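You operate a simulated robot arm through the tools that you are given. There is no shell and no other tool. Be economical: measure what you need, move in short steps, check, and stop when the job is done.

You run a simulated two-armed robot. Do the job below in one go: nothing can be reset, and whatever is moved stays where it is left.

JOB
Wipe up the spill on the grey bench top with the wipe and put it back.

The check looks at the end state, three seconds after you hand in, the way a careful person would. Anything else that was tipped, shoved, dropped, spilled or broken makes it a failure.

ROBOT AND FRAMES
Two 7-joint arms with four-finger grippers on one trunk, on a base that drives. Base frame: it is fixed to the floor where the robot stands at the start and does not move with it; the origin is under the middle of the robot, x ahead of it, y to its left, z up; the surface under the hand at the start is at about z = 0.85. Lengths are in m, angles in degrees, forces in N, time in s.
The left shoulder is at the start at [0.04, 0.181, 1.179], the right one opposite. With the tool pointing down near the work surface each hand reaches from about 0.32 to 0.84 m from the robot's upright axis, wherever it stands, measured 20 degrees to its own side. Payload 3.67 kg a hand.
The TCP of each hand is the grasp point between the finger pads, 0.028 m short of the fingertips. In the tool frame z runs along the fingers and y along their closing line. Largest opening 0.112 m; the body of the gripper starts 0.073 m behind the TCP.
Orientation is told as [roll, pitch, yaw] about the base's x, y, z axes, in that order, counted from this pose: with the fingers straight down and closing along the base's y, the tool's x points along the base's -x, its y along +y and its z along -z.

CONTROLS
- The arms move only by the tool play_rows. It takes "left_targets", "right_targets" or both (then of equal length, played together; a hand with none holds still); each is a list of rows, each a list of 7 numbers: the gripper command, from -1 (fully open) to 1 (shut), values between in proportion, then the shift along the base's x, y, z in units of 40 mm (1.0 is 40 mm), then the turn, a rotation vector about the base's x, y, z in units of 6 degrees (1.0 is 6 degrees). In form: [[fingers, x, y, z, rx, ry, rz], ...]. A call has 1 to 10 rows; each row shifts and turns the commanded pose from where the row before left it. A call with a number of a shift or a turn outside -1 to 1 is refused whole. Rows are played at 5 a second. More than 0.05 m and 8.6 degrees between two rows, or a gripper value outside its range, and nothing of the call is played. Where a pose cannot be reached the arm comes as near as it can. A force on the tool above 40 N (or 10 N above the force at the start of the call, whichever is more), or a blocked arm, ends the call early, and 0.2 s more pass. The fingers move at their own pace and stop on an object; they squeeze with about 26 N. The grip force told is the motor's: it shows also when the fingers shut on nothing. Time passes only in rows, and 0.2 s behind the last, so rows that do not move let the fingers close. It gives the time, the measured TCP pose, the force on the tool (base axes), the opening and the grip force at its end, in the units of the frame above (readings bear some noise), with the torque about the TCP (base axes, N m) and any sound that the robot's microphone picked up, and new pictures: "show" is both (left out), scene, wrist or none (wrist: the cameras of the hands that moved).
- Cameras (640 x 400 px; columns grow to the right, rows downward): "scene" is now at [0.1033, -0.0268, 1.4067]; the picture's right is [-0.33, -0.94, 0.00], its down [-0.57, 0.20, -0.80] and it looks along [0.75, -0.26, -0.60] (base axes); focal length 265 px, centre (320, 200). "left" rides on the left gripper at [0.06, 0.018, -0.104] in its tool frame; the picture's right is [-0.29, 0.96, 0.00], its down [-0.80, -0.24, -0.55] and it looks along [-0.53, -0.16, 0.83] (tool axes); focal length 234 px, centre (320, 200). "right" rides on the right gripper at [0.06, -0.018, -0.104] in its tool frame; the picture's right is [0.29, 0.96, 0.00], its down [-0.80, 0.24, -0.55] and it looks along [-0.53, 0.16, 0.83] (tool axes); focal length 234 px, centre (320, 200). There is no depth. A picture from a camera that has moved, and an enlarged one, comes with that camera's place and axes in the base frame and with its lens.
- lift_body(by): slides the trunk up (or, below 0, down) by that many m; the arms and the scene camera ride with it, the base frame stays. It gives what a move gives, with no picture.
- base_move(legs): drives the robot by 1 to 6 legs, each [ahead, left, turn to the left] in m, m and degrees, along the robot's own axes; the way and the turn of a leg run together, so that a leg with both is an arc; at most 1.5 m and 180 degrees a leg. The arms and the cameras ride along, it lands a little off, and it stops where it bumps. It gives what a move gives, and a new picture of the scene camera.
- pan_tilt(pan, tilt): turns the head with the scene camera to pan (to the left, within 86 degrees either way) and tilt (down, from -29 to 69), counted from straight ahead of the robot. It gives what a move gives, and a new picture of the scene camera.
- inspect(camera, box): a new picture of the part [left, top, right, bottom] of that camera's present view, enlarged. No time passes.
- sign_off(): hands the job in; it is judged then, once.

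Go step by step. Nothing tells you exact positions but the pictures and the camera data: compare them with the known pose of the tool, close in by small moves and look again before you grip or let go. The budget is 120 turns and 260 pictures, counting those below and the enlarged ones. Unless the task says otherwise, let go and move clear before handing in, and close with one line.

The tools are called by a JSON object that holds its "op" and its "data". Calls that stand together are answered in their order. play_rows: Moves the arms, as the interface text tells. Its arguments: {"type":"object","properties":{"left_targets":{"type":"array","items":{"type":"array","items":{"type":"number"}}},"right_targets":{"type":"array","items":{"type":"array","items":{"type":"number"}}},"show":{"type":"string","enum":["both","scene","wrist","none"]}},"required":[]} The other tools are called the same way: lift_body (by) slides the trunk up or down; base_move (legs) drives the base; pan_tilt (pan, tilt) turns the head that bears the scene camera; inspect (camera, box) takes an enlarged picture of a part of a camera's view; sign_off () hands the job in.

At the start:

```text
clock: 0.0
left_tcp_pos: [0.5042, -0.0455, 1.1024]
left_tool_rot: [0.1, 0.0, 0.0]
left_contact_force: [0.5, -0.2, 0.4]
left_torque: [-0.03, 0.01, -0.01]
left_finger_gap: 0.1119
left_gripper_force: 0.1
right_tcp_pos: [0.4994, -0.5191, 1.0568]
right_tool_rot: [0.0, -0.1, 0.0]
right_contact_force: [0.0, 0.8, -0.4]
right_torque: [0.02, -0.02, 0.02]
right_finger_gap: 0.1119
right_gripper_force: 0.0
trunk travel left (down, up): [-0.3, 0.214]
robot x, y, heading: [0.0016, 0.0011, 0.2]
head pan, tilt: [-19.4, 37.1]
```

scene: 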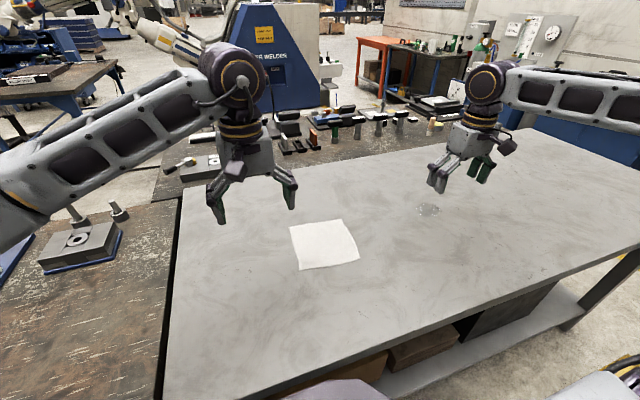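
right: 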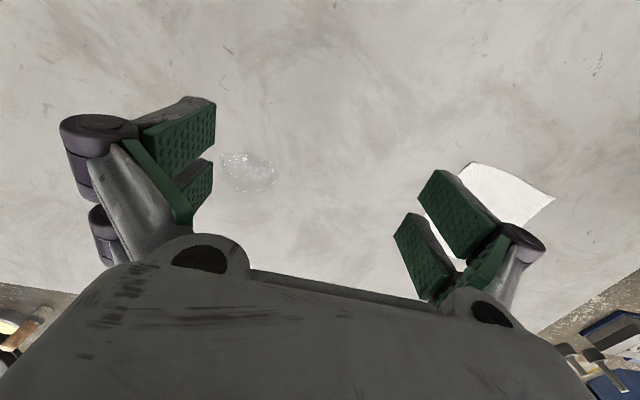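
left: 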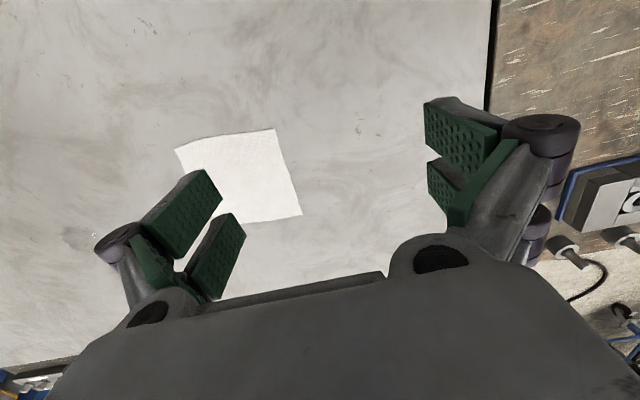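

I see the white wipe lying flat at about (0.60, -0.21) and the wet spill at about (0.63, -0.59) on the grey bench. I'll look closer at both.

{"op": "inspect", "data": {"camera": "scene", "box": [260, 190, 380, 290]}}

{"op": "inspect", "data": {"camera": "right", "box": [180, 120, 320, 220]}}

{"op": "inspect", "data": {"camera": "left", "box": [140, 100, 340, 240]}}

{"op": "inspect", "data": {"camera": "scene", "box": [380, 170, 480, 240]}}

```text
4.00 times, centred on (320, 240) of scene
camera zoom: at [0.1033, -0.0268, 1.4067], right [-0.33, -0.94, 0.0], down [-0.57, 0.2, -0.8], along [0.75, -0.26, -0.6], focal length 1059 px, centre (320, 40)
```

zoom: 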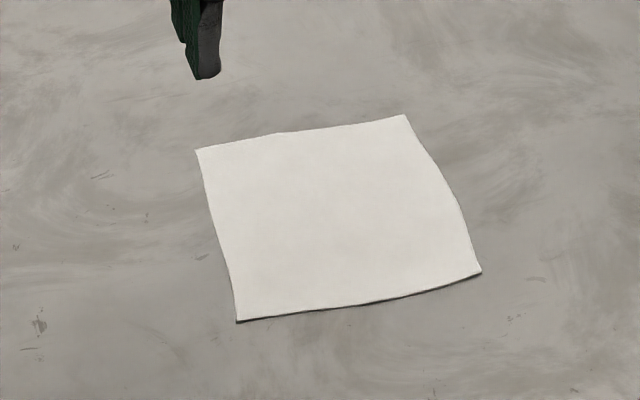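

```text
4.00 times, centred on (250, 170) of right
camera zoom: at [0.4395, -0.5372, 1.1609], right [-0.29, 0.96, 0.0], down [0.8, 0.24, 0.55], along [0.53, 0.16, -0.83], focal length 937 px, centre (600, 320)
```

zoom: 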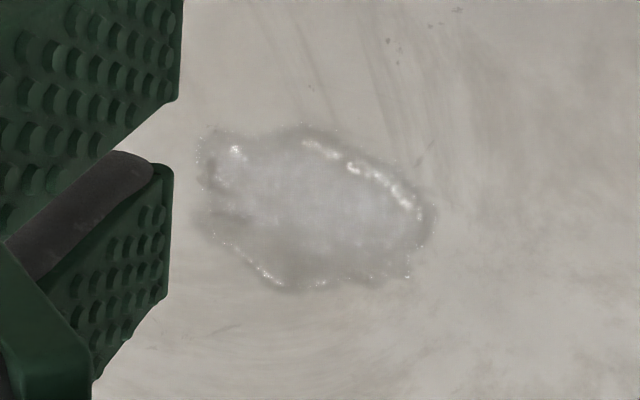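

```text
2.86 times, centred on (240, 170) of left
camera zoom: at [0.4446, -0.0268, 1.2063], right [0.29, 0.96, 0.0], down [0.8, -0.24, 0.55], along [0.53, -0.16, -0.83], focal length 669 px, centre (549, 286)
```

zoom: 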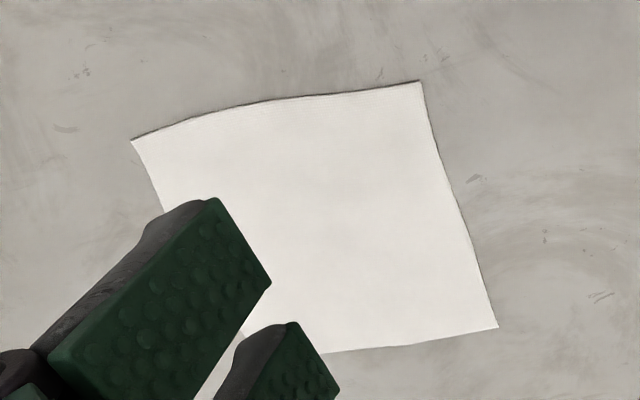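

```text
5.71 times, centred on (430, 205) of scene
camera zoom: at [0.1033, -0.0268, 1.4067], right [-0.33, -0.94, 0.0], down [-0.57, 0.2, -0.8], along [0.75, -0.26, -0.6], focal length 1513 px, centre (-309, 171)
```

zoom: 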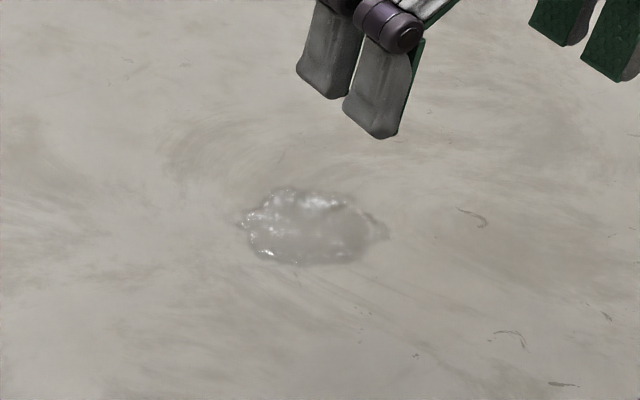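

The bench is bare apart from the wipe and spill, so I'll pull the left arm aside and bring the right hand over the wipe. I mean to press it down and slide it flat across the spill.

{"op": "play_rows", "data": {"left_targets": [[-1, -0.4, 1, 0.3, 0, 0, 0], [-1, -0.4, 1, 0.3, 0, 0, 0], [-1, -0.4, 1, 0.3, 0, 0, 0], [-1, -0.4, 1, 0, 0, 0, 0], [-1, -0.4, 1, 0, 0, 0, 0], [-1, 0, 0, 0, 0, 0, 0]], "show": "scene"}}

{"op": "play_rows", "data": {"right_targets": [[0, 0.33, 0.97, 0, 0, 0, 0], [0, 0.33, 0.97, 0, 0, 0, 0], [0, 0.33, 0.97, 0, 0, 0, 0], [0, 0.33, 0.97, 0, 0, 0, 0], [0, 0.33, 0.97, -0.6, 0, 0, 0], [0, 0.33, 0.97, -0.7, 0, 0, 0], [0, 0.33, 0.97, -0.7, 0, 0, 0], [0, 0.33, 0.97, -0.7, 0, 0, 0], [0, 0, 0, 0, 0, 0, 0]]}}

```text
clock: 1.4
left_tcp_pos: [0.4251, 0.1529, 1.1374]
left_tool_rot: [0.2, 0.1, 0.0]
left_contact_force: [0.4, 0.2, -0.6]
left_torque: [0.04, -0.02, 0.01]
left_finger_gap: 0.1121
left_gripper_force: 0.0
right_tcp_pos: [0.5008, -0.5201, 1.0566]
right_tool_rot: [0.1, 0.0, 0.0]
right_contact_force: [-0.8, 0.3, -0.4]
right_torque: [0.05, 0.04, -0.02]
right_finger_gap: 0.1122
right_gripper_force: 0.0
trunk travel left (down, up): [-0.3, 0.214]
robot x, y, heading: [0.0015, -0.0001, 0.3]
head pan, tilt: [-19.4, 37.1]
camera scene: at [0.104, -0.0279, 1.4066], right [-0.33, -0.94, 0.0], down [-0.57, 0.2, -0.8], along [0.75, -0.26, -0.6], focal length 265 px, centre (320, 200)
```

scene: 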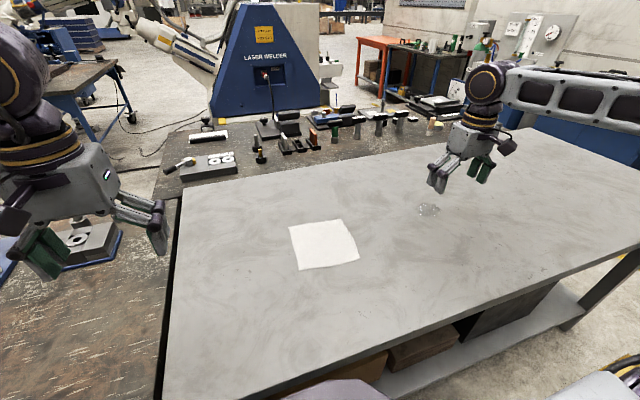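

```text
clock: 3.4
left_tcp_pos: [0.4237, 0.1531, 1.1381]
left_tool_rot: [-0.1, 0.0, 0.0]
left_contact_force: [-0.3, -0.2, 0.2]
left_torque: [0.01, -0.03, -0.03]
left_finger_gap: 0.1121
left_gripper_force: 0.0
right_tcp_pos: [0.6062, -0.2061, 0.949]
right_tool_rot: [0.0, 0.1, 0.0]
right_contact_force: [0.5, -0.4, -0.6]
right_torque: [-0.03, -0.01, 0.05]
right_finger_gap: 0.0559
right_gripper_force: 0.1
trunk travel left (down, up): [-0.3, 0.214]
robot x, y, heading: [0.0, -0.0008, -0.1]
head pan, tilt: [-19.4, 37.1]
camera scene: at [0.1022, -0.0274, 1.4068], right [-0.33, -0.94, 0.0], down [-0.57, 0.2, -0.8], along [0.75, -0.26, -0.6], focal length 265 px, centre (320, 200)
camera right: at [0.5453, -0.2267, 1.0528], right [-0.29, 0.96, 0.0], down [0.8, 0.24, 0.55], along [0.53, 0.16, -0.83], focal length 234 px, centre (320, 200)
```

scene: 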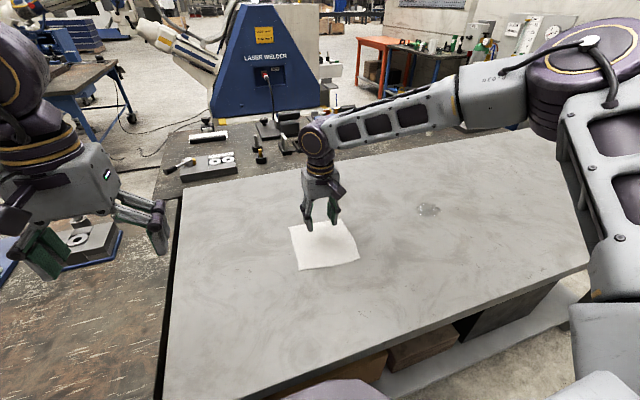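
right: 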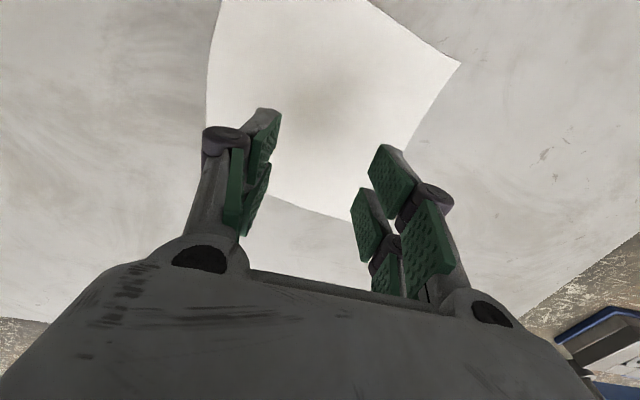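

The hand is centred over the wipe with fingers about 56 mm apart. I'll go down in small steps until the tips touch.

{"op": "play_rows", "data": {"right_targets": [[0, 0, -0.05, -0.7, 0, 0, 0], [0, 0, 0, -0.7, 0, 0, 0], [0, 0, 0, -0.2, 0, 0, 0], [0, 0, 0, 0, 0, 0, 0]], "show": "none"}}

{"op": "play_rows", "data": {"right_targets": [[0, 0, 0, -0.1, 0, 0, 0], [0, 0, 0, 0, 0, 0, 0]], "show": "none"}}

{"op": "play_rows", "data": {"right_targets": [[0, 0, 0, -0.1, 0, 0, 0], [0, 0, 0, 0, 0, 0, 0]], "show": "wrist"}}

```text
clock: 4.4
left_tcp_pos: [0.4262, 0.1542, 1.1386]
left_tool_rot: [0.0, 0.1, 0.1]
left_contact_force: [0.6, -0.2, -0.4]
left_torque: [-0.05, 0.01, 0.0]
left_finger_gap: 0.1117
left_gripper_force: 0.0
right_tcp_pos: [0.6043, -0.2083, 0.8845]
right_tool_rot: [0.0, 0.0, -0.1]
right_contact_force: [0.1, 0.1, 0.0]
right_torque: [0.04, 0.05, -0.01]
right_finger_gap: 0.0559
right_gripper_force: 0.1
trunk travel left (down, up): [-0.3, 0.214]
robot x, y, heading: [0.0018, 0.0008, 0.1]
head pan, tilt: [-19.4, 37.1]
```

```text
clock: 5.0
left_tcp_pos: [0.4244, 0.1552, 1.1376]
left_tool_rot: [0.0, 0.0, 0.1]
left_contact_force: [-0.6, 0.0, 1.0]
left_torque: [0.0, 0.01, 0.0]
left_finger_gap: 0.1118
left_gripper_force: 0.1
right_tcp_pos: [0.6044, -0.2091, 0.8816]
right_tool_rot: [0.0, 0.0, 0.0]
right_contact_force: [0.0, -1.0, -0.7]
right_torque: [0.01, 0.01, -0.01]
right_finger_gap: 0.0562
right_gripper_force: 0.0
trunk travel left (down, up): [-0.3, 0.214]
robot x, y, heading: [-0.0037, 0.0028, 0.2]
head pan, tilt: [-19.4, 37.1]
```

```text
clock: 5.6
left_tcp_pos: [0.4243, 0.1528, 1.1388]
left_tool_rot: [0.0, -0.1, -0.1]
left_contact_force: [-0.5, -0.6, -0.4]
left_torque: [0.0, -0.01, 0.01]
left_finger_gap: 0.1119
left_gripper_force: 0.2
right_tcp_pos: [0.6043, -0.2087, 0.8777]
right_tool_rot: [0.0, 0.0, 0.0]
right_contact_force: [-0.5, 0.3, 1.4]
right_torque: [0.03, -0.04, 0.0]
right_finger_gap: 0.0561
right_gripper_force: 0.2
trunk travel left (down, up): [-0.3, 0.214]
robot x, y, heading: [0.0007, 0.0014, 0.0]
head pan, tilt: [-19.4, 37.1]
camera right: at [0.5452, -0.2282, 0.9811], right [-0.29, 0.96, 0.0], down [0.8, 0.24, 0.55], along [0.53, 0.16, -0.83], focal length 234 px, centre (320, 200)
```

right: 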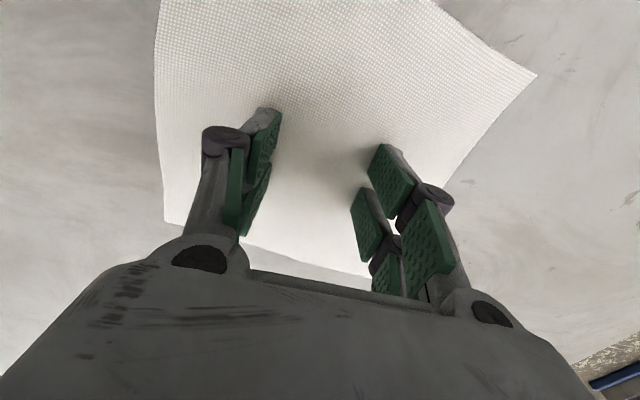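

Almost touching; a few more 2 mm steps down to find contact.

{"op": "play_rows", "data": {"right_targets": [[0, 0, 0, -0.05, 0, 0, 0], [0, 0, 0, 0, 0, 0, 0]], "show": "none"}}

{"op": "play_rows", "data": {"right_targets": [[0, 0, 0, -0.05, 0, 0, 0], [0, 0, 0, 0, 0, 0, 0]], "show": "none"}}

{"op": "play_rows", "data": {"right_targets": [[0, 0, 0, -0.05, 0, 0, 0], [0, 0, 0, 0, 0, 0, 0]], "show": "none"}}

```text
clock: 6.2
left_tcp_pos: [0.4236, 0.1533, 1.1399]
left_tool_rot: [0.0, 0.0, 0.0]
left_contact_force: [0.9, 0.0, 0.0]
left_torque: [0.0, -0.01, 0.0]
left_finger_gap: 0.1121
left_gripper_force: 0.1
right_tcp_pos: [0.6042, -0.2094, 0.8769]
right_tool_rot: [0.0, -0.1, -0.1]
right_contact_force: [0.3, -1.1, 11.1]
right_torque: [-0.04, 0.07, 0.03]
right_finger_gap: 0.0565
right_gripper_force: 0.2
trunk travel left (down, up): [-0.3, 0.214]
robot x, y, heading: [-0.0014, 0.0033, 0.2]
head pan, tilt: [-19.4, 37.1]
```

```text
clock: 6.8
left_tcp_pos: [0.4226, 0.1556, 1.1392]
left_tool_rot: [0.0, -0.1, 0.0]
left_contact_force: [-0.9, -0.4, -0.1]
left_torque: [0.02, 0.03, -0.02]
left_finger_gap: 0.1121
left_gripper_force: 0.0
right_tcp_pos: [0.6051, -0.2072, 0.8768]
right_tool_rot: [0.1, -0.3, 0.0]
right_contact_force: [2.7, 0.8, 28.0]
right_torque: [0.06, -0.03, 0.01]
right_finger_gap: 0.056
right_gripper_force: 0.0
trunk travel left (down, up): [-0.3, 0.214]
robot x, y, heading: [-0.0001, 0.0004, -0.1]
head pan, tilt: [-19.4, 37.1]
```

```text
clock: 7.4
left_tcp_pos: [0.4236, 0.155, 1.1384]
left_tool_rot: [0.1, -0.1, -0.1]
left_contact_force: [-1.2, 0.2, -0.2]
left_torque: [0.03, -0.03, 0.0]
left_finger_gap: 0.1118
left_gripper_force: 0.0
right_tcp_pos: [0.6036, -0.2089, 0.8709]
right_tool_rot: [-0.2, 0.0, 0.0]
right_contact_force: [-0.1, 0.1, 25.0]
right_torque: [-0.03, -0.02, 0.01]
right_finger_gap: 0.0616
right_gripper_force: 8.6
trunk travel left (down, up): [-0.3, 0.214]
robot x, y, heading: [-0.0011, -0.0008, -0.4]
head pan, tilt: [-19.4, 37.1]
```

The tips touch at about TCP z 0.877. I'll ease off slightly and test a short slide towards the spill.

{"op": "play_rows", "data": {"right_targets": [[0, 0, 0, 0.07, 0, 0, 0], [0, 0, 0, 0, 0, 0, 0]], "show": "none"}}

{"op": "play_rows", "data": {"right_targets": [[0, 0, -0.25, 0, 0, 0, 0], [0, 0, -0.25, 0, 0, 0, 0], [0, 0, -0.25, 0, 0, 0, 0], [0, 0, -0.25, 0, 0, 0, 0], [0, 0, 0, 0, 0, 0, 0]]}}

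```text
clock: 8.0
left_tcp_pos: [0.4244, 0.1533, 1.1387]
left_tool_rot: [-0.1, 0.0, 0.0]
left_contact_force: [0.6, -0.3, 0.1]
left_torque: [0.04, -0.02, 0.04]
left_finger_gap: 0.1119
left_gripper_force: 0.0
right_tcp_pos: [0.6033, -0.2089, 0.8733]
right_tool_rot: [-0.1, 0.0, 0.0]
right_contact_force: [-1.2, 0.6, 10.4]
right_torque: [-0.01, -0.01, -0.02]
right_finger_gap: 0.0613
right_gripper_force: 4.5
trunk travel left (down, up): [-0.3, 0.214]
robot x, y, heading: [0.0013, 0.0012, -0.0]
head pan, tilt: [-19.4, 37.1]
```

```text
clock: 9.2
left_tcp_pos: [0.4227, 0.1546, 1.139]
left_tool_rot: [0.0, -0.2, 0.0]
left_contact_force: [-0.8, -0.4, -0.6]
left_torque: [0.02, 0.02, -0.02]
left_finger_gap: 0.1119
left_gripper_force: 0.0
right_tcp_pos: [0.6043, -0.2496, 0.8757]
right_tool_rot: [-0.1, -0.3, 0.0]
right_contact_force: [0.3, 0.1, 19.5]
right_torque: [-0.01, -0.03, -0.03]
right_finger_gap: 0.0566
right_gripper_force: 0.0
trunk travel left (down, up): [-0.3, 0.214]
robot x, y, heading: [-0.0017, -0.0003, 0.1]
head pan, tilt: [-19.4, 37.1]
camera scene: at [0.1013, -0.0256, 1.4069], right [-0.33, -0.94, 0.0], down [-0.57, 0.2, -0.8], along [0.75, -0.27, -0.6], focal length 265 px, centre (320, 200)
camera right: at [0.5441, -0.2681, 0.9795], right [-0.29, 0.96, 0.0], down [0.8, 0.24, 0.56], along [0.53, 0.16, -0.83], focal length 234 px, centre (320, 200)
```

scene: 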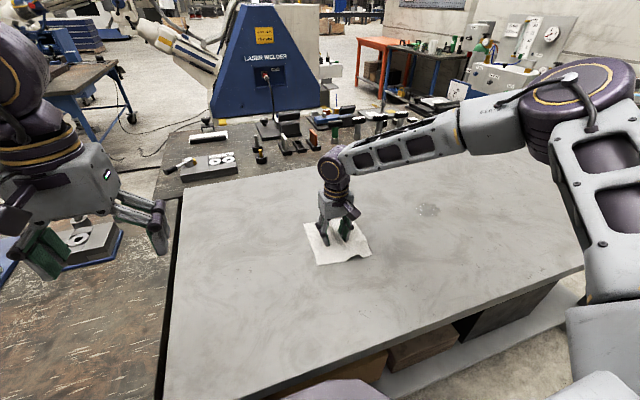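
right: 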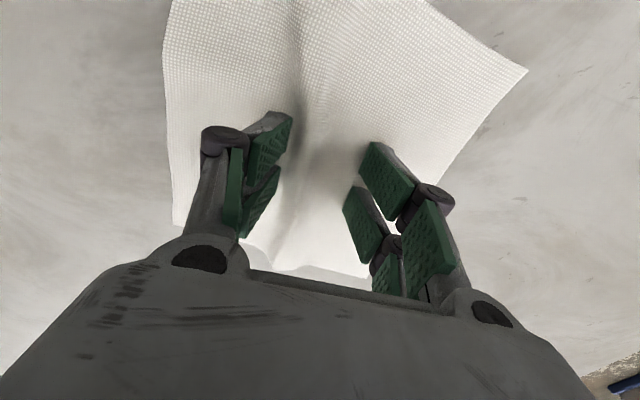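

The soft wipe follows the fingertips, with a small ridge between them. I'll spread the fingers slightly to flatten it and slide on towards the spill.

{"op": "play_rows", "data": {"right_targets": [[-0.12, 0, 0, 0, 0, 0, 0], [-0.12, 0.03, -0.4, 0, 0, 0, 0], [-0.12, 0.03, -0.4, 0, 0, 0, 0], [-0.12, 0.03, -0.4, 0, 0, 0, 0], [-0.12, 0.03, -0.4, 0, 0, 0, 0], [-0.12, 0.03, -0.4, 0, 0, 0, 0], [-0.12, 0.03, -0.4, 0, 0, 0, 0], [-0.12, 0.03, -0.4, 0, 0, 0, 0], [-0.12, 0.03, -0.4, 0, 0, 0, 0]]}}

```text
clock: 11.2
left_tcp_pos: [0.4226, 0.1542, 1.1392]
left_tool_rot: [-0.2, -0.1, 0.0]
left_contact_force: [-0.6, -0.8, 0.8]
left_torque: [-0.02, -0.02, -0.01]
left_finger_gap: 0.1121
left_gripper_force: 0.1
right_tcp_pos: [0.6144, -0.3772, 0.8758]
right_tool_rot: [-0.1, 0.0, 0.0]
right_contact_force: [-0.6, 1.9, 27.1]
right_torque: [0.36, 0.1, -0.02]
right_finger_gap: 0.0623
right_gripper_force: 10.1
trunk travel left (down, up): [-0.3, 0.214]
robot x, y, heading: [0.0012, 0.0025, -0.2]
head pan, tilt: [-19.4, 37.1]
camera scene: at [0.1011, -0.0254, 1.4069], right [-0.33, -0.94, 0.0], down [-0.57, 0.2, -0.8], along [0.75, -0.27, -0.6], focal length 265 px, centre (320, 200)
camera right: at [0.554, -0.3961, 0.9798], right [-0.29, 0.96, 0.0], down [0.8, 0.24, 0.56], along [0.53, 0.16, -0.83], focal length 234 px, centre (320, 200)
```

scene: 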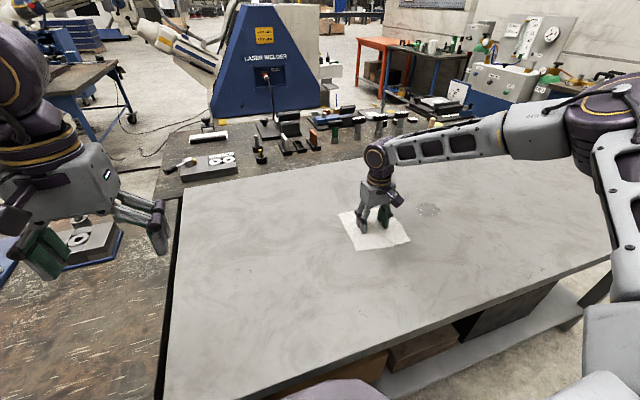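
right: 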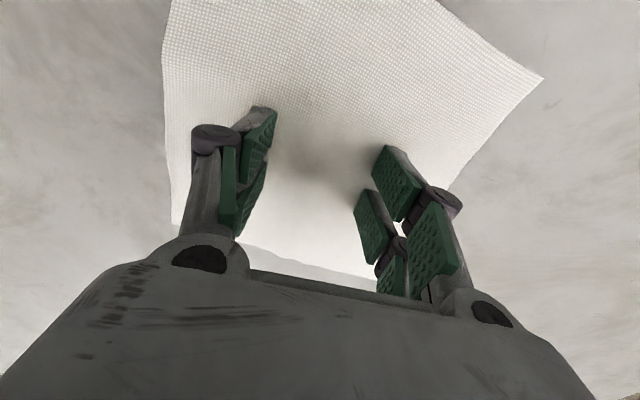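

The wipe is flat again and tracking the hand. I continue onto the spill.

{"op": "play_rows", "data": {"right_targets": [[-0.12, 0.03, -0.4, 0.02, 0, 0, 0], [-0.12, 0.03, -0.5, 0, 0, 0, 0], [-0.12, 0.03, -0.5, 0, 0, 0, 0], [-0.12, 0.03, -0.5, 0, 0, 0, 0], [-0.12, 0.03, -0.5, 0, 0, 0, 0], [-0.12, 0.03, -0.5, 0, 0, 0, 0], [-0.12, 0.03, -0.5, 0, 0, 0, 0], [-0.12, 0.03, -0.5, 0, 0, 0, 0], [-0.12, 0.03, -0.5, 0, 0, 0, 0], [-0.12, 0.03, -0.5, 0, 0, 0, 0]]}}

```text
clock: 13.4
left_tcp_pos: [0.4229, 0.1552, 1.1377]
left_tool_rot: [0.0, 0.0, 0.1]
left_contact_force: [0.1, 0.0, -0.3]
left_torque: [0.0, 0.01, 0.01]
left_finger_gap: 0.1121
left_gripper_force: 0.1
right_tcp_pos: [0.6253, -0.5736, 0.8761]
right_tool_rot: [-0.1, 0.0, 0.0]
right_contact_force: [0.0, 0.7, 9.1]
right_torque: [0.26, -0.02, -0.09]
right_finger_gap: 0.0632
right_gripper_force: 0.9
trunk travel left (down, up): [-0.3, 0.214]
robot x, y, heading: [-0.0001, -0.0021, -0.1]
head pan, tilt: [-19.4, 37.1]
camera scene: at [0.1022, -0.0255, 1.4068], right [-0.33, -0.94, 0.0], down [-0.57, 0.2, -0.8], along [0.75, -0.27, -0.6], focal length 265 px, centre (320, 200)
camera right: at [0.5657, -0.5929, 0.9799], right [-0.29, 0.96, 0.0], down [0.8, 0.24, 0.55], along [0.53, 0.16, -0.83], focal length 234 px, centre (320, 200)
```

scene: 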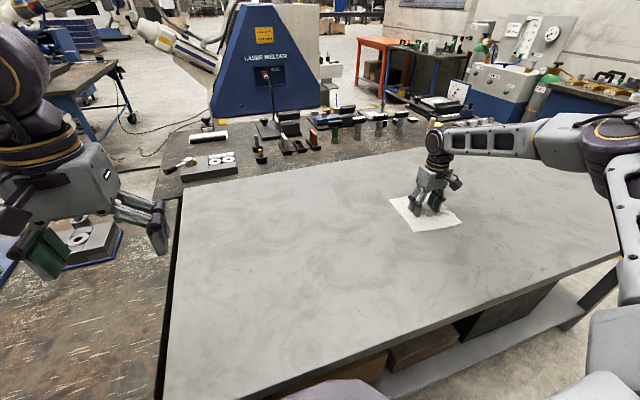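
right: 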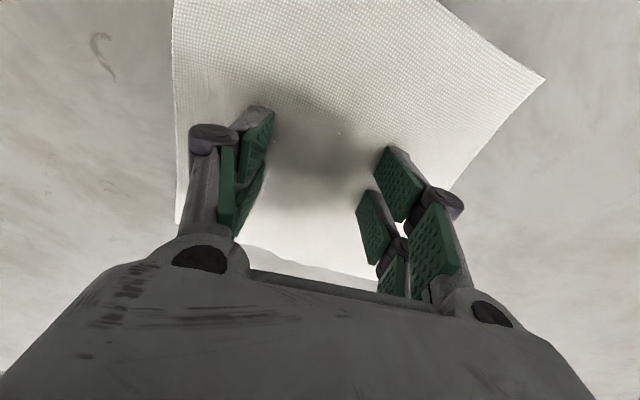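

The wipe now lies over the spill and looks damp. I press slightly harder and scrub in a raster.

{"op": "play_rows", "data": {"right_targets": [[-0.12, 0, -0.5, -0.04, 0, 0, 0], [-0.12, 0, -0.5, 0, 0, 0, 0], [-0.12, 0, -0.5, 0, 0, 0, 0], [-0.12, -0.5, 0, 0, 0, 0, 0], [-0.12, -0.4, 0.3, 0, 0, 0, 0], [-0.12, 0, 0.5, 0, 0, 0, 0], [-0.12, 0, 0.5, 0, 0, 0, 0], [-0.12, 0, 0.5, 0, 0, 0, 0], [-0.12, 0.5, 0.4, 0, 0, 0, 0], [-0.12, 0.5, 0, 0, 0, 0, 0]], "show": "wrist"}}

{"op": "play_rows", "data": {"right_targets": [[-0.12, 0.4, 0, 0, 0, 0, 0], [-0.12, 0.4, -0.3, 0, 0, 0, 0], [-0.12, 0, -0.5, 0, 0, 0, 0], [-0.12, 0, -0.5, 0, 0, 0, 0], [-0.12, 0, -0.5, 0, 0, 0, 0], [-0.12, 0, -0.4, 0, 0, 0, 0], [-0.12, -0.5, 0.2, 0, 0, 0, 0], [-0.12, -0.4, 0.5, 0, 0, 0, 0], [-0.12, 0, 0.5, 0, 0, 0, 0], [-0.12, 0, 0, 0, 0, 0, 0]]}}

```text
clock: 15.6
left_tcp_pos: [0.4219, 0.1566, 1.1385]
left_tool_rot: [-0.1, -0.1, 0.0]
left_contact_force: [0.1, -0.9, -0.8]
left_torque: [0.02, 0.01, 0.01]
left_finger_gap: 0.112
left_gripper_force: 0.0
right_tcp_pos: [0.63, -0.5428, 0.8739]
right_tool_rot: [0.0, -0.2, 0.0]
right_contact_force: [-2.9, 2.5, 22.5]
right_torque: [0.15, 0.07, -0.01]
right_finger_gap: 0.0651
right_gripper_force: 5.5
trunk travel left (down, up): [-0.3, 0.214]
robot x, y, heading: [0.0005, -0.0002, -0.1]
head pan, tilt: [-19.4, 37.1]
camera right: at [0.5694, -0.5625, 0.979], right [-0.29, 0.96, 0.0], down [0.8, 0.24, 0.56], along [0.53, 0.16, -0.83], focal length 234 px, centre (320, 200)
```

right: 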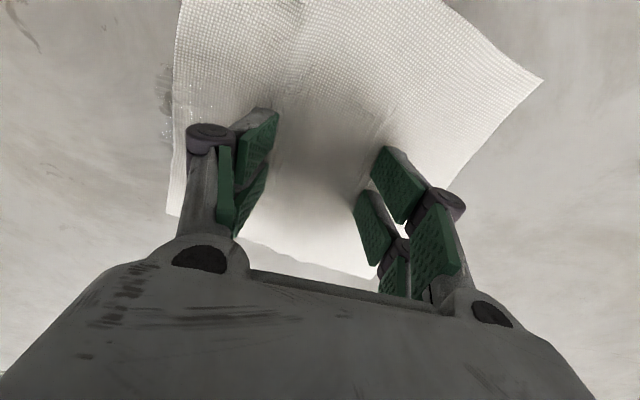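

```text
clock: 17.8
left_tcp_pos: [0.4248, 0.1537, 1.1383]
left_tool_rot: [0.1, 0.0, -0.1]
left_contact_force: [0.3, 0.6, -0.3]
left_torque: [0.0, -0.02, -0.01]
left_finger_gap: 0.1121
left_gripper_force: 0.0
right_tcp_pos: [0.6092, -0.578, 0.8821]
right_tool_rot: [0.0, 0.1, 0.0]
right_contact_force: [-0.8, 0.2, 0.2]
right_torque: [0.0, -0.01, -0.02]
right_finger_gap: 0.0628
right_gripper_force: 0.2
right hand out of reach, approached as far as the arm can: row 4, 5, 6
trunk travel left (down, up): [-0.3, 0.214]
robot x, y, heading: [0.0014, -0.0027, -0.1]
head pan, tilt: [-19.4, 37.1]
camera scene: at [0.1031, -0.0269, 1.4067], right [-0.33, -0.94, 0.0], down [-0.57, 0.2, -0.8], along [0.75, -0.26, -0.6], focal length 265 px, centre (320, 200)
camera right: at [0.5489, -0.5973, 0.9857], right [-0.29, 0.96, 0.0], down [0.8, 0.24, 0.55], along [0.53, 0.16, -0.83], focal length 234 px, centre (320, 200)
```

scene: 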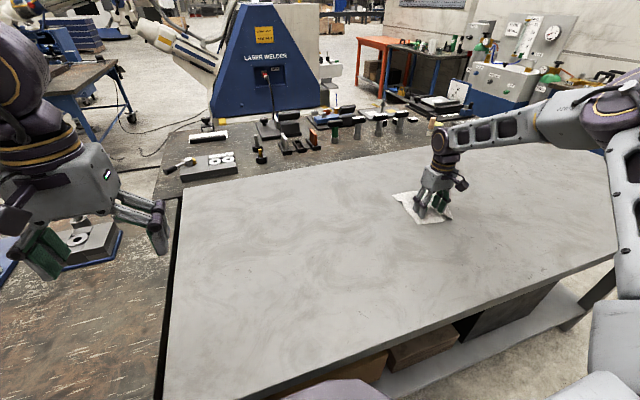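
right: 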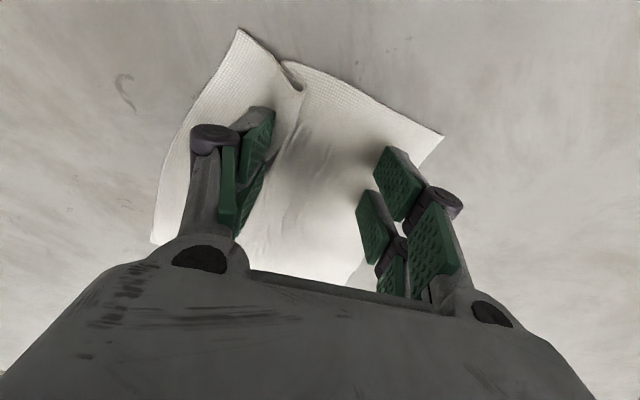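

The far corner was out of reach, so the hand lifted and slipped a little on the wipe. I'll raise the hand and look.

{"op": "play_rows", "data": {"right_targets": [[-0.12, 0, 0, 0.8, 0, 0, 0], [-0.12, -0.4, 0, 0.8, 0, 0, 0], [-0.12, -0.8, 0.4, 0.8, 0, 0, 0], [-0.12, -0.8, 0.4, 0.6, 0, 0, 0], [-0.12, -0.5, 0, 0.3, 0, 0, 0], [-0.12, 0, 0, 0, 0, 0, 0]]}}

{"op": "inspect", "data": {"camera": "scene", "box": [370, 165, 490, 240]}}

```text
clock: 19.2
left_tcp_pos: [0.425, 0.1543, 1.1371]
left_tool_rot: [-0.1, 0.0, 0.0]
left_contact_force: [-0.3, 0.2, 0.2]
left_torque: [-0.03, -0.01, -0.03]
left_finger_gap: 0.112
left_gripper_force: 0.1
right_tcp_pos: [0.5095, -0.5453, 1.0142]
right_tool_rot: [0.0, 0.0, 0.1]
right_contact_force: [0.3, -0.3, -0.1]
right_torque: [0.0, 0.01, 0.01]
right_finger_gap: 0.0627
right_gripper_force: 0.0
trunk travel left (down, up): [-0.3, 0.214]
robot x, y, heading: [0.0028, -0.0003, -0.0]
head pan, tilt: [-19.4, 37.1]
camera scene: at [0.1038, -0.0263, 1.4066], right [-0.33, -0.94, 0.0], down [-0.57, 0.2, -0.8], along [0.75, -0.27, -0.6], focal length 265 px, centre (320, 200)
camera right: at [0.4493, -0.5647, 1.1178], right [-0.29, 0.96, 0.0], down [0.8, 0.24, 0.55], along [0.53, 0.16, -0.83], focal length 234 px, centre (320, 200)
```

scene: 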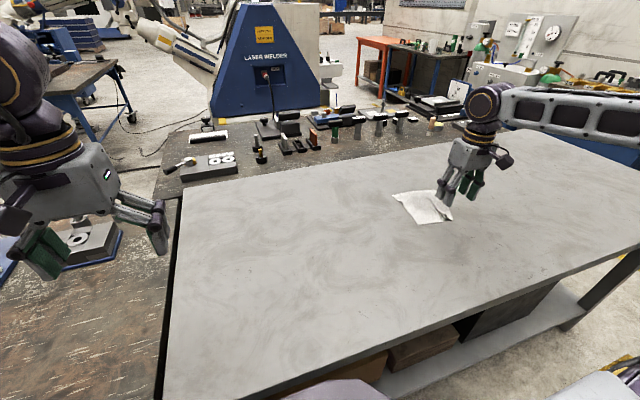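
right: 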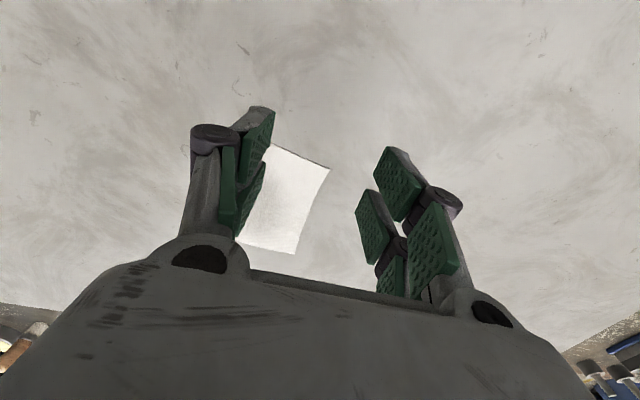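

```text
5.33 times, centred on (430, 202) of scene
camera zoom: at [0.1038, -0.0263, 1.4066], right [-0.33, -0.94, 0.0], down [-0.57, 0.2, -0.8], along [0.75, -0.27, -0.6], focal length 1412 px, centre (-267, 187)
```

zoom: 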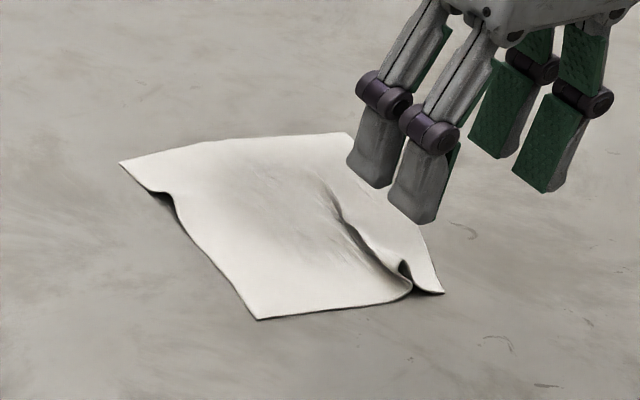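

The wipe sits centred on the spill with one ruck on its right side; dragging back left should pull that flat. I'll set the hand down again at its middle.

{"op": "play_rows", "data": {"right_targets": [[-0.12, 0.9, -0.33, 0, 0, 0, 0], [-0.12, 0.9, -0.33, -0.2, 0, 0, 0], [-0.12, 0.9, -0.33, -0.5, 0, 0, 0], [-0.12, 0, 0, -0.9, 0, 0, 0], [-0.12, 0, 0, -0.9, 0, 0, 0], [-0.12, 0, 0, -0.6, 0, 0, 0], [-0.12, 0, 0, 0, 0, 0, 0]]}}

```text
clock: 20.8
left_tcp_pos: [0.4231, 0.1552, 1.1383]
left_tool_rot: [-0.1, 0.0, 0.1]
left_contact_force: [1.0, -0.6, 0.3]
left_torque: [0.0, -0.04, -0.01]
left_finger_gap: 0.112
left_gripper_force: 0.0
right_tcp_pos: [0.617, -0.5864, 0.8899]
right_tool_rot: [0.0, 0.0, 0.0]
right_contact_force: [0.6, -0.5, 0.6]
right_torque: [0.01, -0.01, 0.0]
right_finger_gap: 0.0625
right_gripper_force: 0.0
trunk travel left (down, up): [-0.3, 0.214]
robot x, y, heading: [-0.001, -0.0038, -0.1]
head pan, tilt: [-19.4, 37.1]
camera scene: at [0.1028, -0.0265, 1.4067], right [-0.33, -0.94, 0.0], down [-0.57, 0.2, -0.8], along [0.75, -0.27, -0.6], focal length 265 px, centre (320, 200)
camera right: at [0.5578, -0.6059, 0.9938], right [-0.29, 0.96, 0.0], down [0.8, 0.24, 0.55], along [0.53, 0.16, -0.83], focal length 234 px, centre (320, 200)
```

scene: 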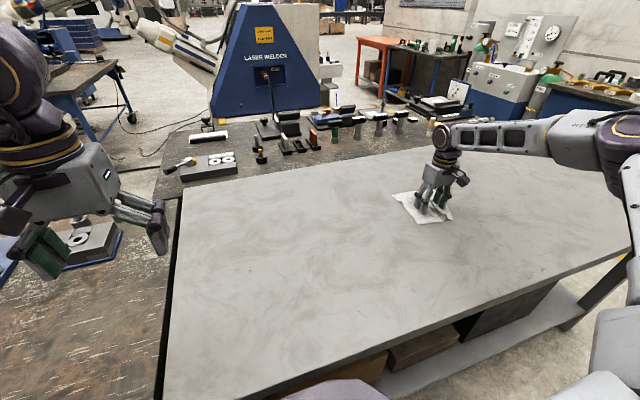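
right: 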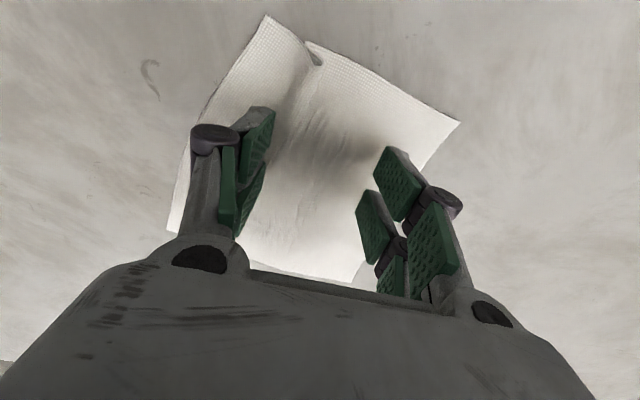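

The ruck lies between the fingers, so I'll press down and spread the fingers to flatten it.

{"op": "play_rows", "data": {"right_targets": [[-0.05, 0, 0, -0.2, 0, 0, 0], [-0.05, 0, 0, -0.17, 0, 0, 0], [-0.05, 0, 0, 0, 0, 0, 0], [-0.15, 0, 0, 0, 0, 0, 0], [-0.25, 0, 0, 0, 0, 0, 0], [-0.35, 0, 0, 0, 0, 0, 0], [-0.45, 0, 0, 0, 0, 0, 0], [-0.45, 0, 0, 0, 0, 0, 0]], "show": "wrist"}}

```text
clock: 22.6
left_tcp_pos: [0.4252, 0.1532, 1.1385]
left_tool_rot: [0.1, 0.0, 0.1]
left_contact_force: [0.9, 0.2, -0.4]
left_torque: [-0.01, -0.02, 0.01]
left_finger_gap: 0.112
left_gripper_force: 0.0
right_tcp_pos: [0.618, -0.5865, 0.8754]
right_tool_rot: [0.0, 0.0, 0.1]
right_contact_force: [-0.8, 0.3, 0.5]
right_torque: [0.02, 0.01, 0.02]
right_finger_gap: 0.0812
right_gripper_force: 0.0
trunk travel left (down, up): [-0.3, 0.214]
robot x, y, heading: [-0.0016, 0.0004, -0.1]
head pan, tilt: [-19.4, 37.1]
camera right: at [0.5575, -0.6054, 0.9786], right [-0.29, 0.96, 0.0], down [0.8, 0.24, 0.55], along [0.53, 0.16, -0.83], focal length 234 px, centre (320, 200)
```

right: 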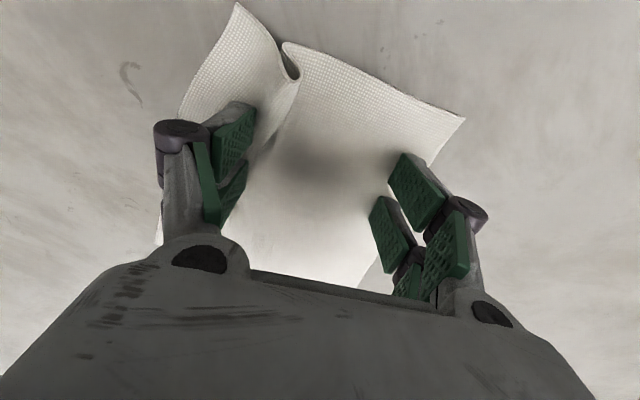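

The middle is flatter, with a fold left at the near edge. I'll press a little more and begin the drag back to the left.

{"op": "play_rows", "data": {"right_targets": [[-0.45, 0, 0, -0.07, 0, 0, 0], [-0.45, 0, 0, -0.04, 0, 0, 0], [-0.45, 0, 0.3, 0, 0, 0, 0], [-0.45, 0, 0.4, 0, 0, 0, 0], [-0.45, 0, 0.4, 0, 0, 0, 0], [-0.45, 0, 0.4, 0, 0, 0, 0], [-0.45, 0, 0, 0, 0, 0, 0]]}}

```text
clock: 24.2
left_tcp_pos: [0.4233, 0.1555, 1.1381]
left_tool_rot: [0.0, -0.2, 0.0]
left_contact_force: [0.2, 0.0, 0.8]
left_torque: [0.0, -0.02, -0.02]
left_finger_gap: 0.1119
left_gripper_force: 0.1
right_tcp_pos: [0.6157, -0.5255, 0.8722]
right_tool_rot: [0.0, -0.2, 0.2]
right_contact_force: [2.0, -2.1, 16.4]
right_torque: [-0.41, -0.22, 0.08]
right_finger_gap: 0.0832
right_gripper_force: 6.9
trunk travel left (down, up): [-0.3, 0.214]
robot x, y, heading: [0.0001, 0.0029, 0.1]
head pan, tilt: [-19.4, 37.1]
camera scene: at [0.1016, -0.0255, 1.4069], right [-0.33, -0.94, 0.0], down [-0.57, 0.2, -0.8], along [0.75, -0.27, -0.6], focal length 265 px, centre (320, 200)
camera right: at [0.5559, -0.5437, 0.9758], right [-0.29, 0.96, 0.0], down [0.8, 0.24, 0.56], along [0.53, 0.16, -0.83], focal length 234 px, centre (320, 200)
```

scene: 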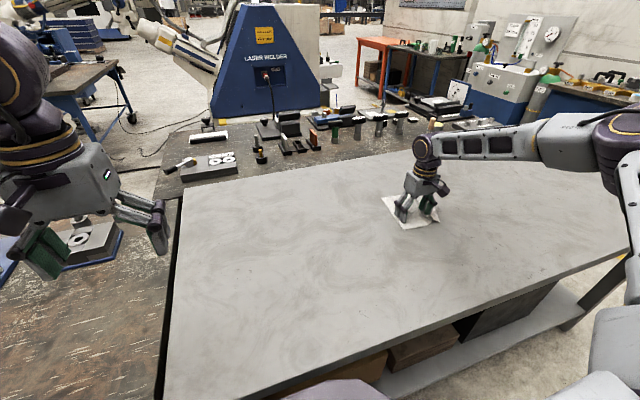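
right: 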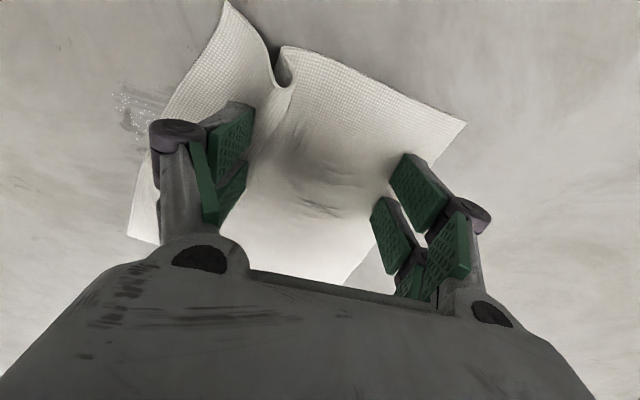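

Some residue shows to the right of the wipe at about (0.61, -0.63). I'll drag further left to see all that remains.

{"op": "play_rows", "data": {"right_targets": [[-0.45, 0, 0.4, 0, 0, 0, 0], [-0.45, 0, 0.4, 0, 0, 0, 0], [-0.45, 0, 0.4, 0, 0, 0, 0], [-0.45, 0, 0.4, 0, 0, 0, 0], [-0.45, 0, 0.4, 0, 0, 0, 0], [-0.45, 0, 0.4, 0, 0, 0, 0], [-0.45, 0, 0, 0, 0, 0, 0]]}}

{"op": "inspect", "data": {"camera": "scene", "box": [360, 165, 480, 240]}}

```text
clock: 25.8
left_tcp_pos: [0.4233, 0.1557, 1.1384]
left_tool_rot: [-0.1, -0.1, 0.0]
left_contact_force: [-0.1, -0.3, 0.2]
left_torque: [0.02, 0.03, -0.02]
left_finger_gap: 0.1122
left_gripper_force: 0.0
right_tcp_pos: [0.6169, -0.4276, 0.8726]
right_tool_rot: [0.0, -0.2, 0.0]
right_contact_force: [-1.1, -3.5, 30.5]
right_torque: [-0.1, -0.07, -0.11]
right_finger_gap: 0.0797
right_gripper_force: 14.9
trunk travel left (down, up): [-0.3, 0.214]
robot x, y, heading: [0.002, 0.001, -0.4]
head pan, tilt: [-19.4, 37.1]
camera scene: at [0.1014, -0.0251, 1.4069], right [-0.33, -0.94, 0.0], down [-0.57, 0.2, -0.8], along [0.75, -0.27, -0.6], focal length 265 px, centre (320, 200)
camera right: at [0.557, -0.4473, 0.9764], right [-0.29, 0.96, 0.0], down [0.8, 0.24, 0.56], along [0.53, 0.16, -0.83], focal length 234 px, centre (320, 200)
```

scene: 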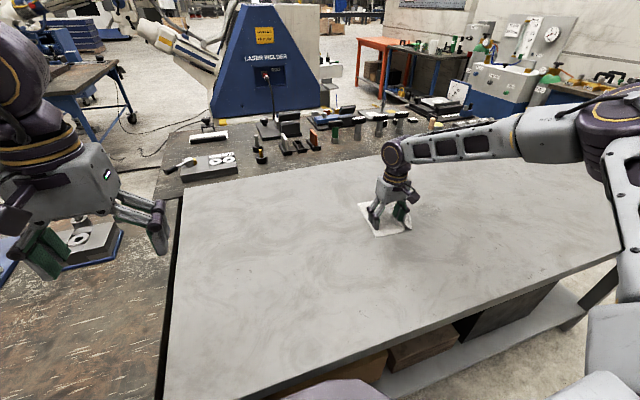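
right: 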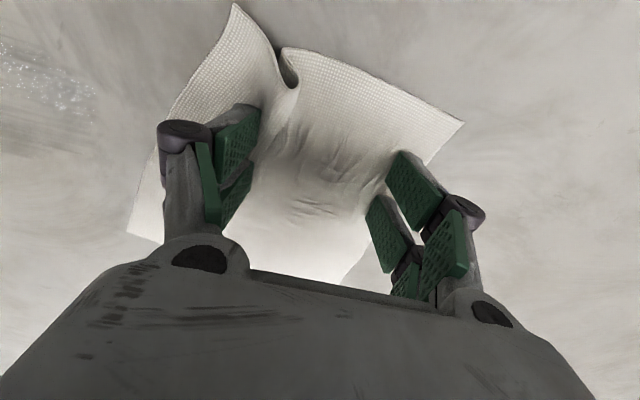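

```text
5.33 times, centred on (420, 202) of scene
camera zoom: at [0.1014, -0.0251, 1.4069], right [-0.33, -0.94, 0.0], down [-0.57, 0.2, -0.8], along [0.75, -0.27, -0.6], focal length 1412 px, centre (-213, 187)
```

zoom: 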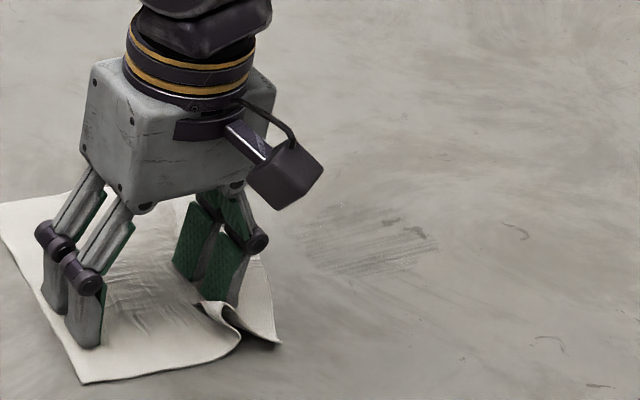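

A thin streaky film remains, and the hand has crept to the near edge of the wipe with a fold under one finger. I'll lift, straddle the fold near the edge and spread it flat before more passes.

{"op": "play_rows", "data": {"right_targets": [[-0.45, 0, 0, 0.5, 0, 0, 0], [0.28, 0, 0, 0.7, 0, 0, 0], [0.28, -0.6, -0.7, 0, 0, 0, 0], [0.28, 0, 0, 0, 0, 0, 0]]}}

```text
clock: 26.8
left_tcp_pos: [0.4244, 0.1546, 1.1382]
left_tool_rot: [0.0, 0.0, 0.1]
left_contact_force: [-0.5, 0.0, -0.2]
left_torque: [0.0, 0.04, -0.01]
left_finger_gap: 0.1118
left_gripper_force: 0.1
right_tcp_pos: [0.5943, -0.4565, 0.9176]
right_tool_rot: [-0.1, 0.1, 0.1]
right_contact_force: [0.4, 0.9, -0.6]
right_torque: [-0.04, 0.01, 0.0]
right_finger_gap: 0.0403
right_gripper_force: 0.1
trunk travel left (down, up): [-0.3, 0.214]
robot x, y, heading: [-0.0012, -0.0019, -0.1]
head pan, tilt: [-19.4, 37.1]
camera scene: at [0.1041, -0.0254, 1.4066], right [-0.33, -0.94, 0.0], down [-0.57, 0.2, -0.8], along [0.75, -0.27, -0.6], focal length 265 px, centre (320, 200)
camera right: at [0.5341, -0.4759, 1.0229], right [-0.29, 0.96, 0.0], down [0.8, 0.24, 0.55], along [0.53, 0.16, -0.83], focal length 234 px, centre (320, 200)
```

scene: 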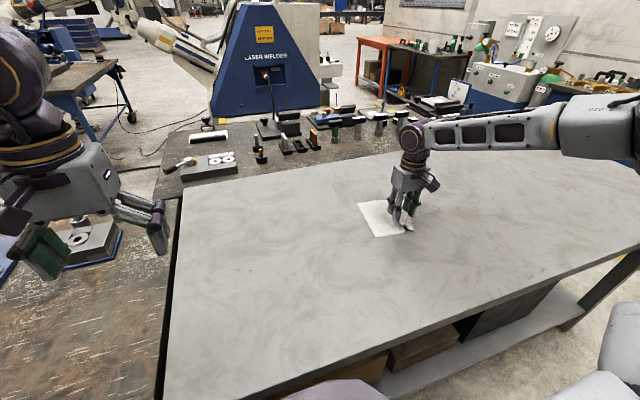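
right: 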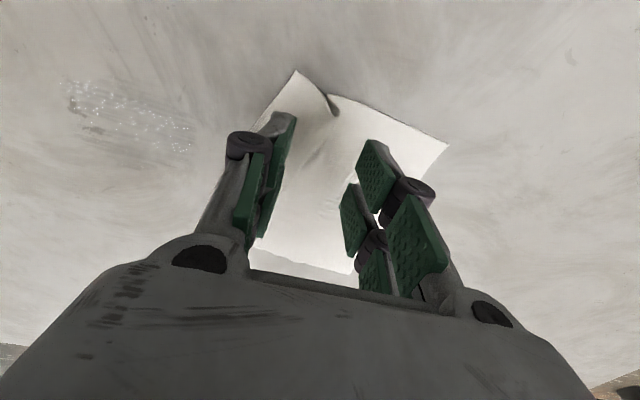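

The fold lies right between the fingertips. I lower, press and spread.

{"op": "play_rows", "data": {"right_targets": [[0.28, -0.1, 0, -0.8, 0, 0, 0], [0.28, 0, 0, -0.35, 0, 0, 0], [0.28, 0, 0, 0, 0, 0, 0], [0.13, 0, 0, 0, 0, 0, 0], [0, 0, 0, -0.03, 0, 0, 0], [-0.15, 0, 0, -0.03, 0, 0, 0], [-0.3, 0, 0, 0, 0, 0, 0], [-0.3, 0, 0, 0, 0, 0, 0]], "show": "wrist"}}

```text
clock: 28.6
left_tcp_pos: [0.4239, 0.1546, 1.1393]
left_tool_rot: [-0.1, 0.0, 0.0]
left_contact_force: [-0.3, 0.3, -0.6]
left_torque: [0.01, 0.04, -0.01]
left_finger_gap: 0.1118
left_gripper_force: 0.0
right_tcp_pos: [0.5881, -0.4578, 0.8719]
right_tool_rot: [0.0, 0.1, 0.0]
right_contact_force: [-0.7, -1.6, 18.1]
right_torque: [-0.08, 0.03, 0.0]
right_finger_gap: 0.0715
right_gripper_force: 9.5
trunk travel left (down, up): [-0.3, 0.214]
robot x, y, heading: [0.0021, -0.0048, 0.1]
head pan, tilt: [-19.4, 37.1]
camera right: at [0.5282, -0.4764, 0.9747], right [-0.29, 0.96, 0.0], down [0.8, 0.24, 0.55], along [0.53, 0.16, -0.83], focal length 234 px, centre (320, 200)
```

right: 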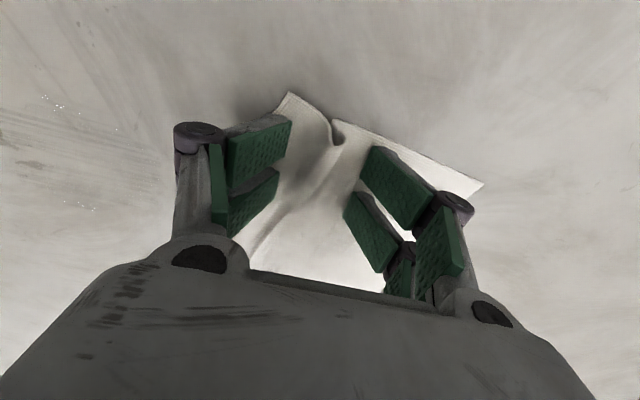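

The fold has shrunk. I'll lift and look again.

{"op": "play_rows", "data": {"right_targets": [[-0.35, 0, 0, 0.6, 0, 0, 0], [-0.35, 0, 0, 0.9, 0, 0, 0], [0.0, -0.8, 0, 0.9, 0, 0, 0], [0.0, -0.9, 0, 0.5, 0, 0, 0], [0.0, 0, 0, 0, 0, 0, 0]]}}

{"op": "inspect", "data": {"camera": "scene", "box": [340, 165, 480, 252]}}

```text
clock: 29.8
left_tcp_pos: [0.425, 0.1549, 1.1377]
left_tool_rot: [0.0, 0.1, 0.0]
left_contact_force: [1.2, 0.8, -0.1]
left_torque: [-0.03, 0.0, 0.01]
left_finger_gap: 0.112
left_gripper_force: 0.1
right_tcp_pos: [0.5219, -0.4584, 0.9849]
right_tool_rot: [0.0, 0.1, 0.0]
right_contact_force: [-0.3, -0.2, -0.1]
right_torque: [-0.01, 0.02, 0.0]
right_finger_gap: 0.0558
right_gripper_force: 0.0
trunk travel left (down, up): [-0.3, 0.214]
robot x, y, heading: [0.0, 0.0007, -0.0]
head pan, tilt: [-19.4, 37.1]
camera scene: at [0.1048, -0.0262, 1.4065], right [-0.33, -0.94, 0.0], down [-0.57, 0.2, -0.8], along [0.75, -0.26, -0.6], focal length 265 px, centre (320, 200)
camera right: at [0.4625, -0.4768, 1.089], right [-0.29, 0.96, 0.0], down [0.8, 0.24, 0.55], along [0.53, 0.16, -0.83], focal length 234 px, centre (320, 200)
```

scene: 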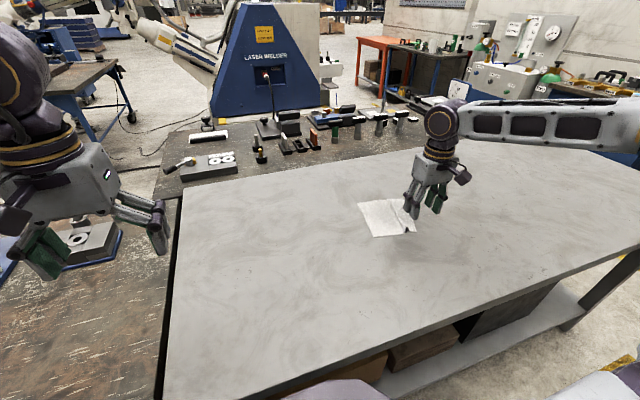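
right: 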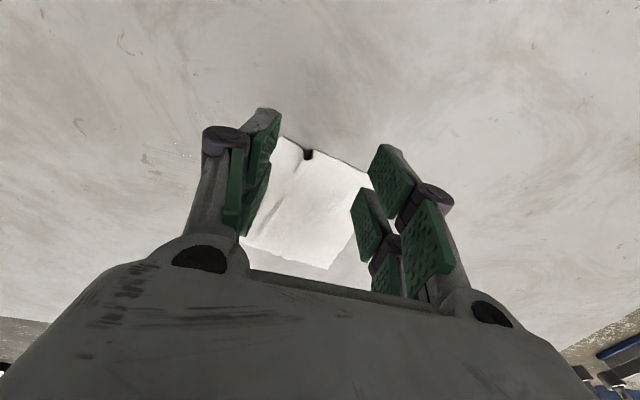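

```text
4.57 times, centred on (410, 208) of scene
camera zoom: at [0.1048, -0.0262, 1.4065], right [-0.33, -0.94, 0.0], down [-0.57, 0.2, -0.8], along [0.75, -0.26, -0.6], focal length 1211 px, centre (-91, 161)
```

zoom: 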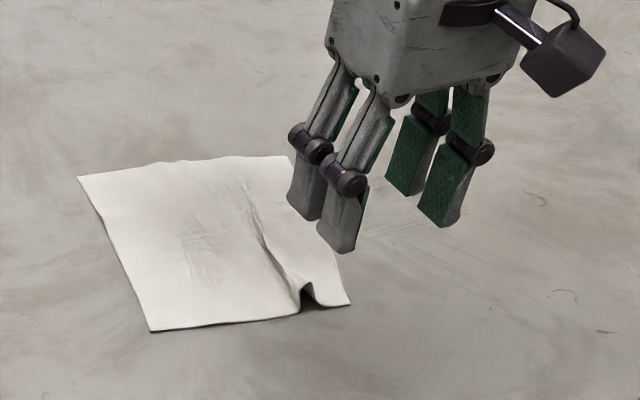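

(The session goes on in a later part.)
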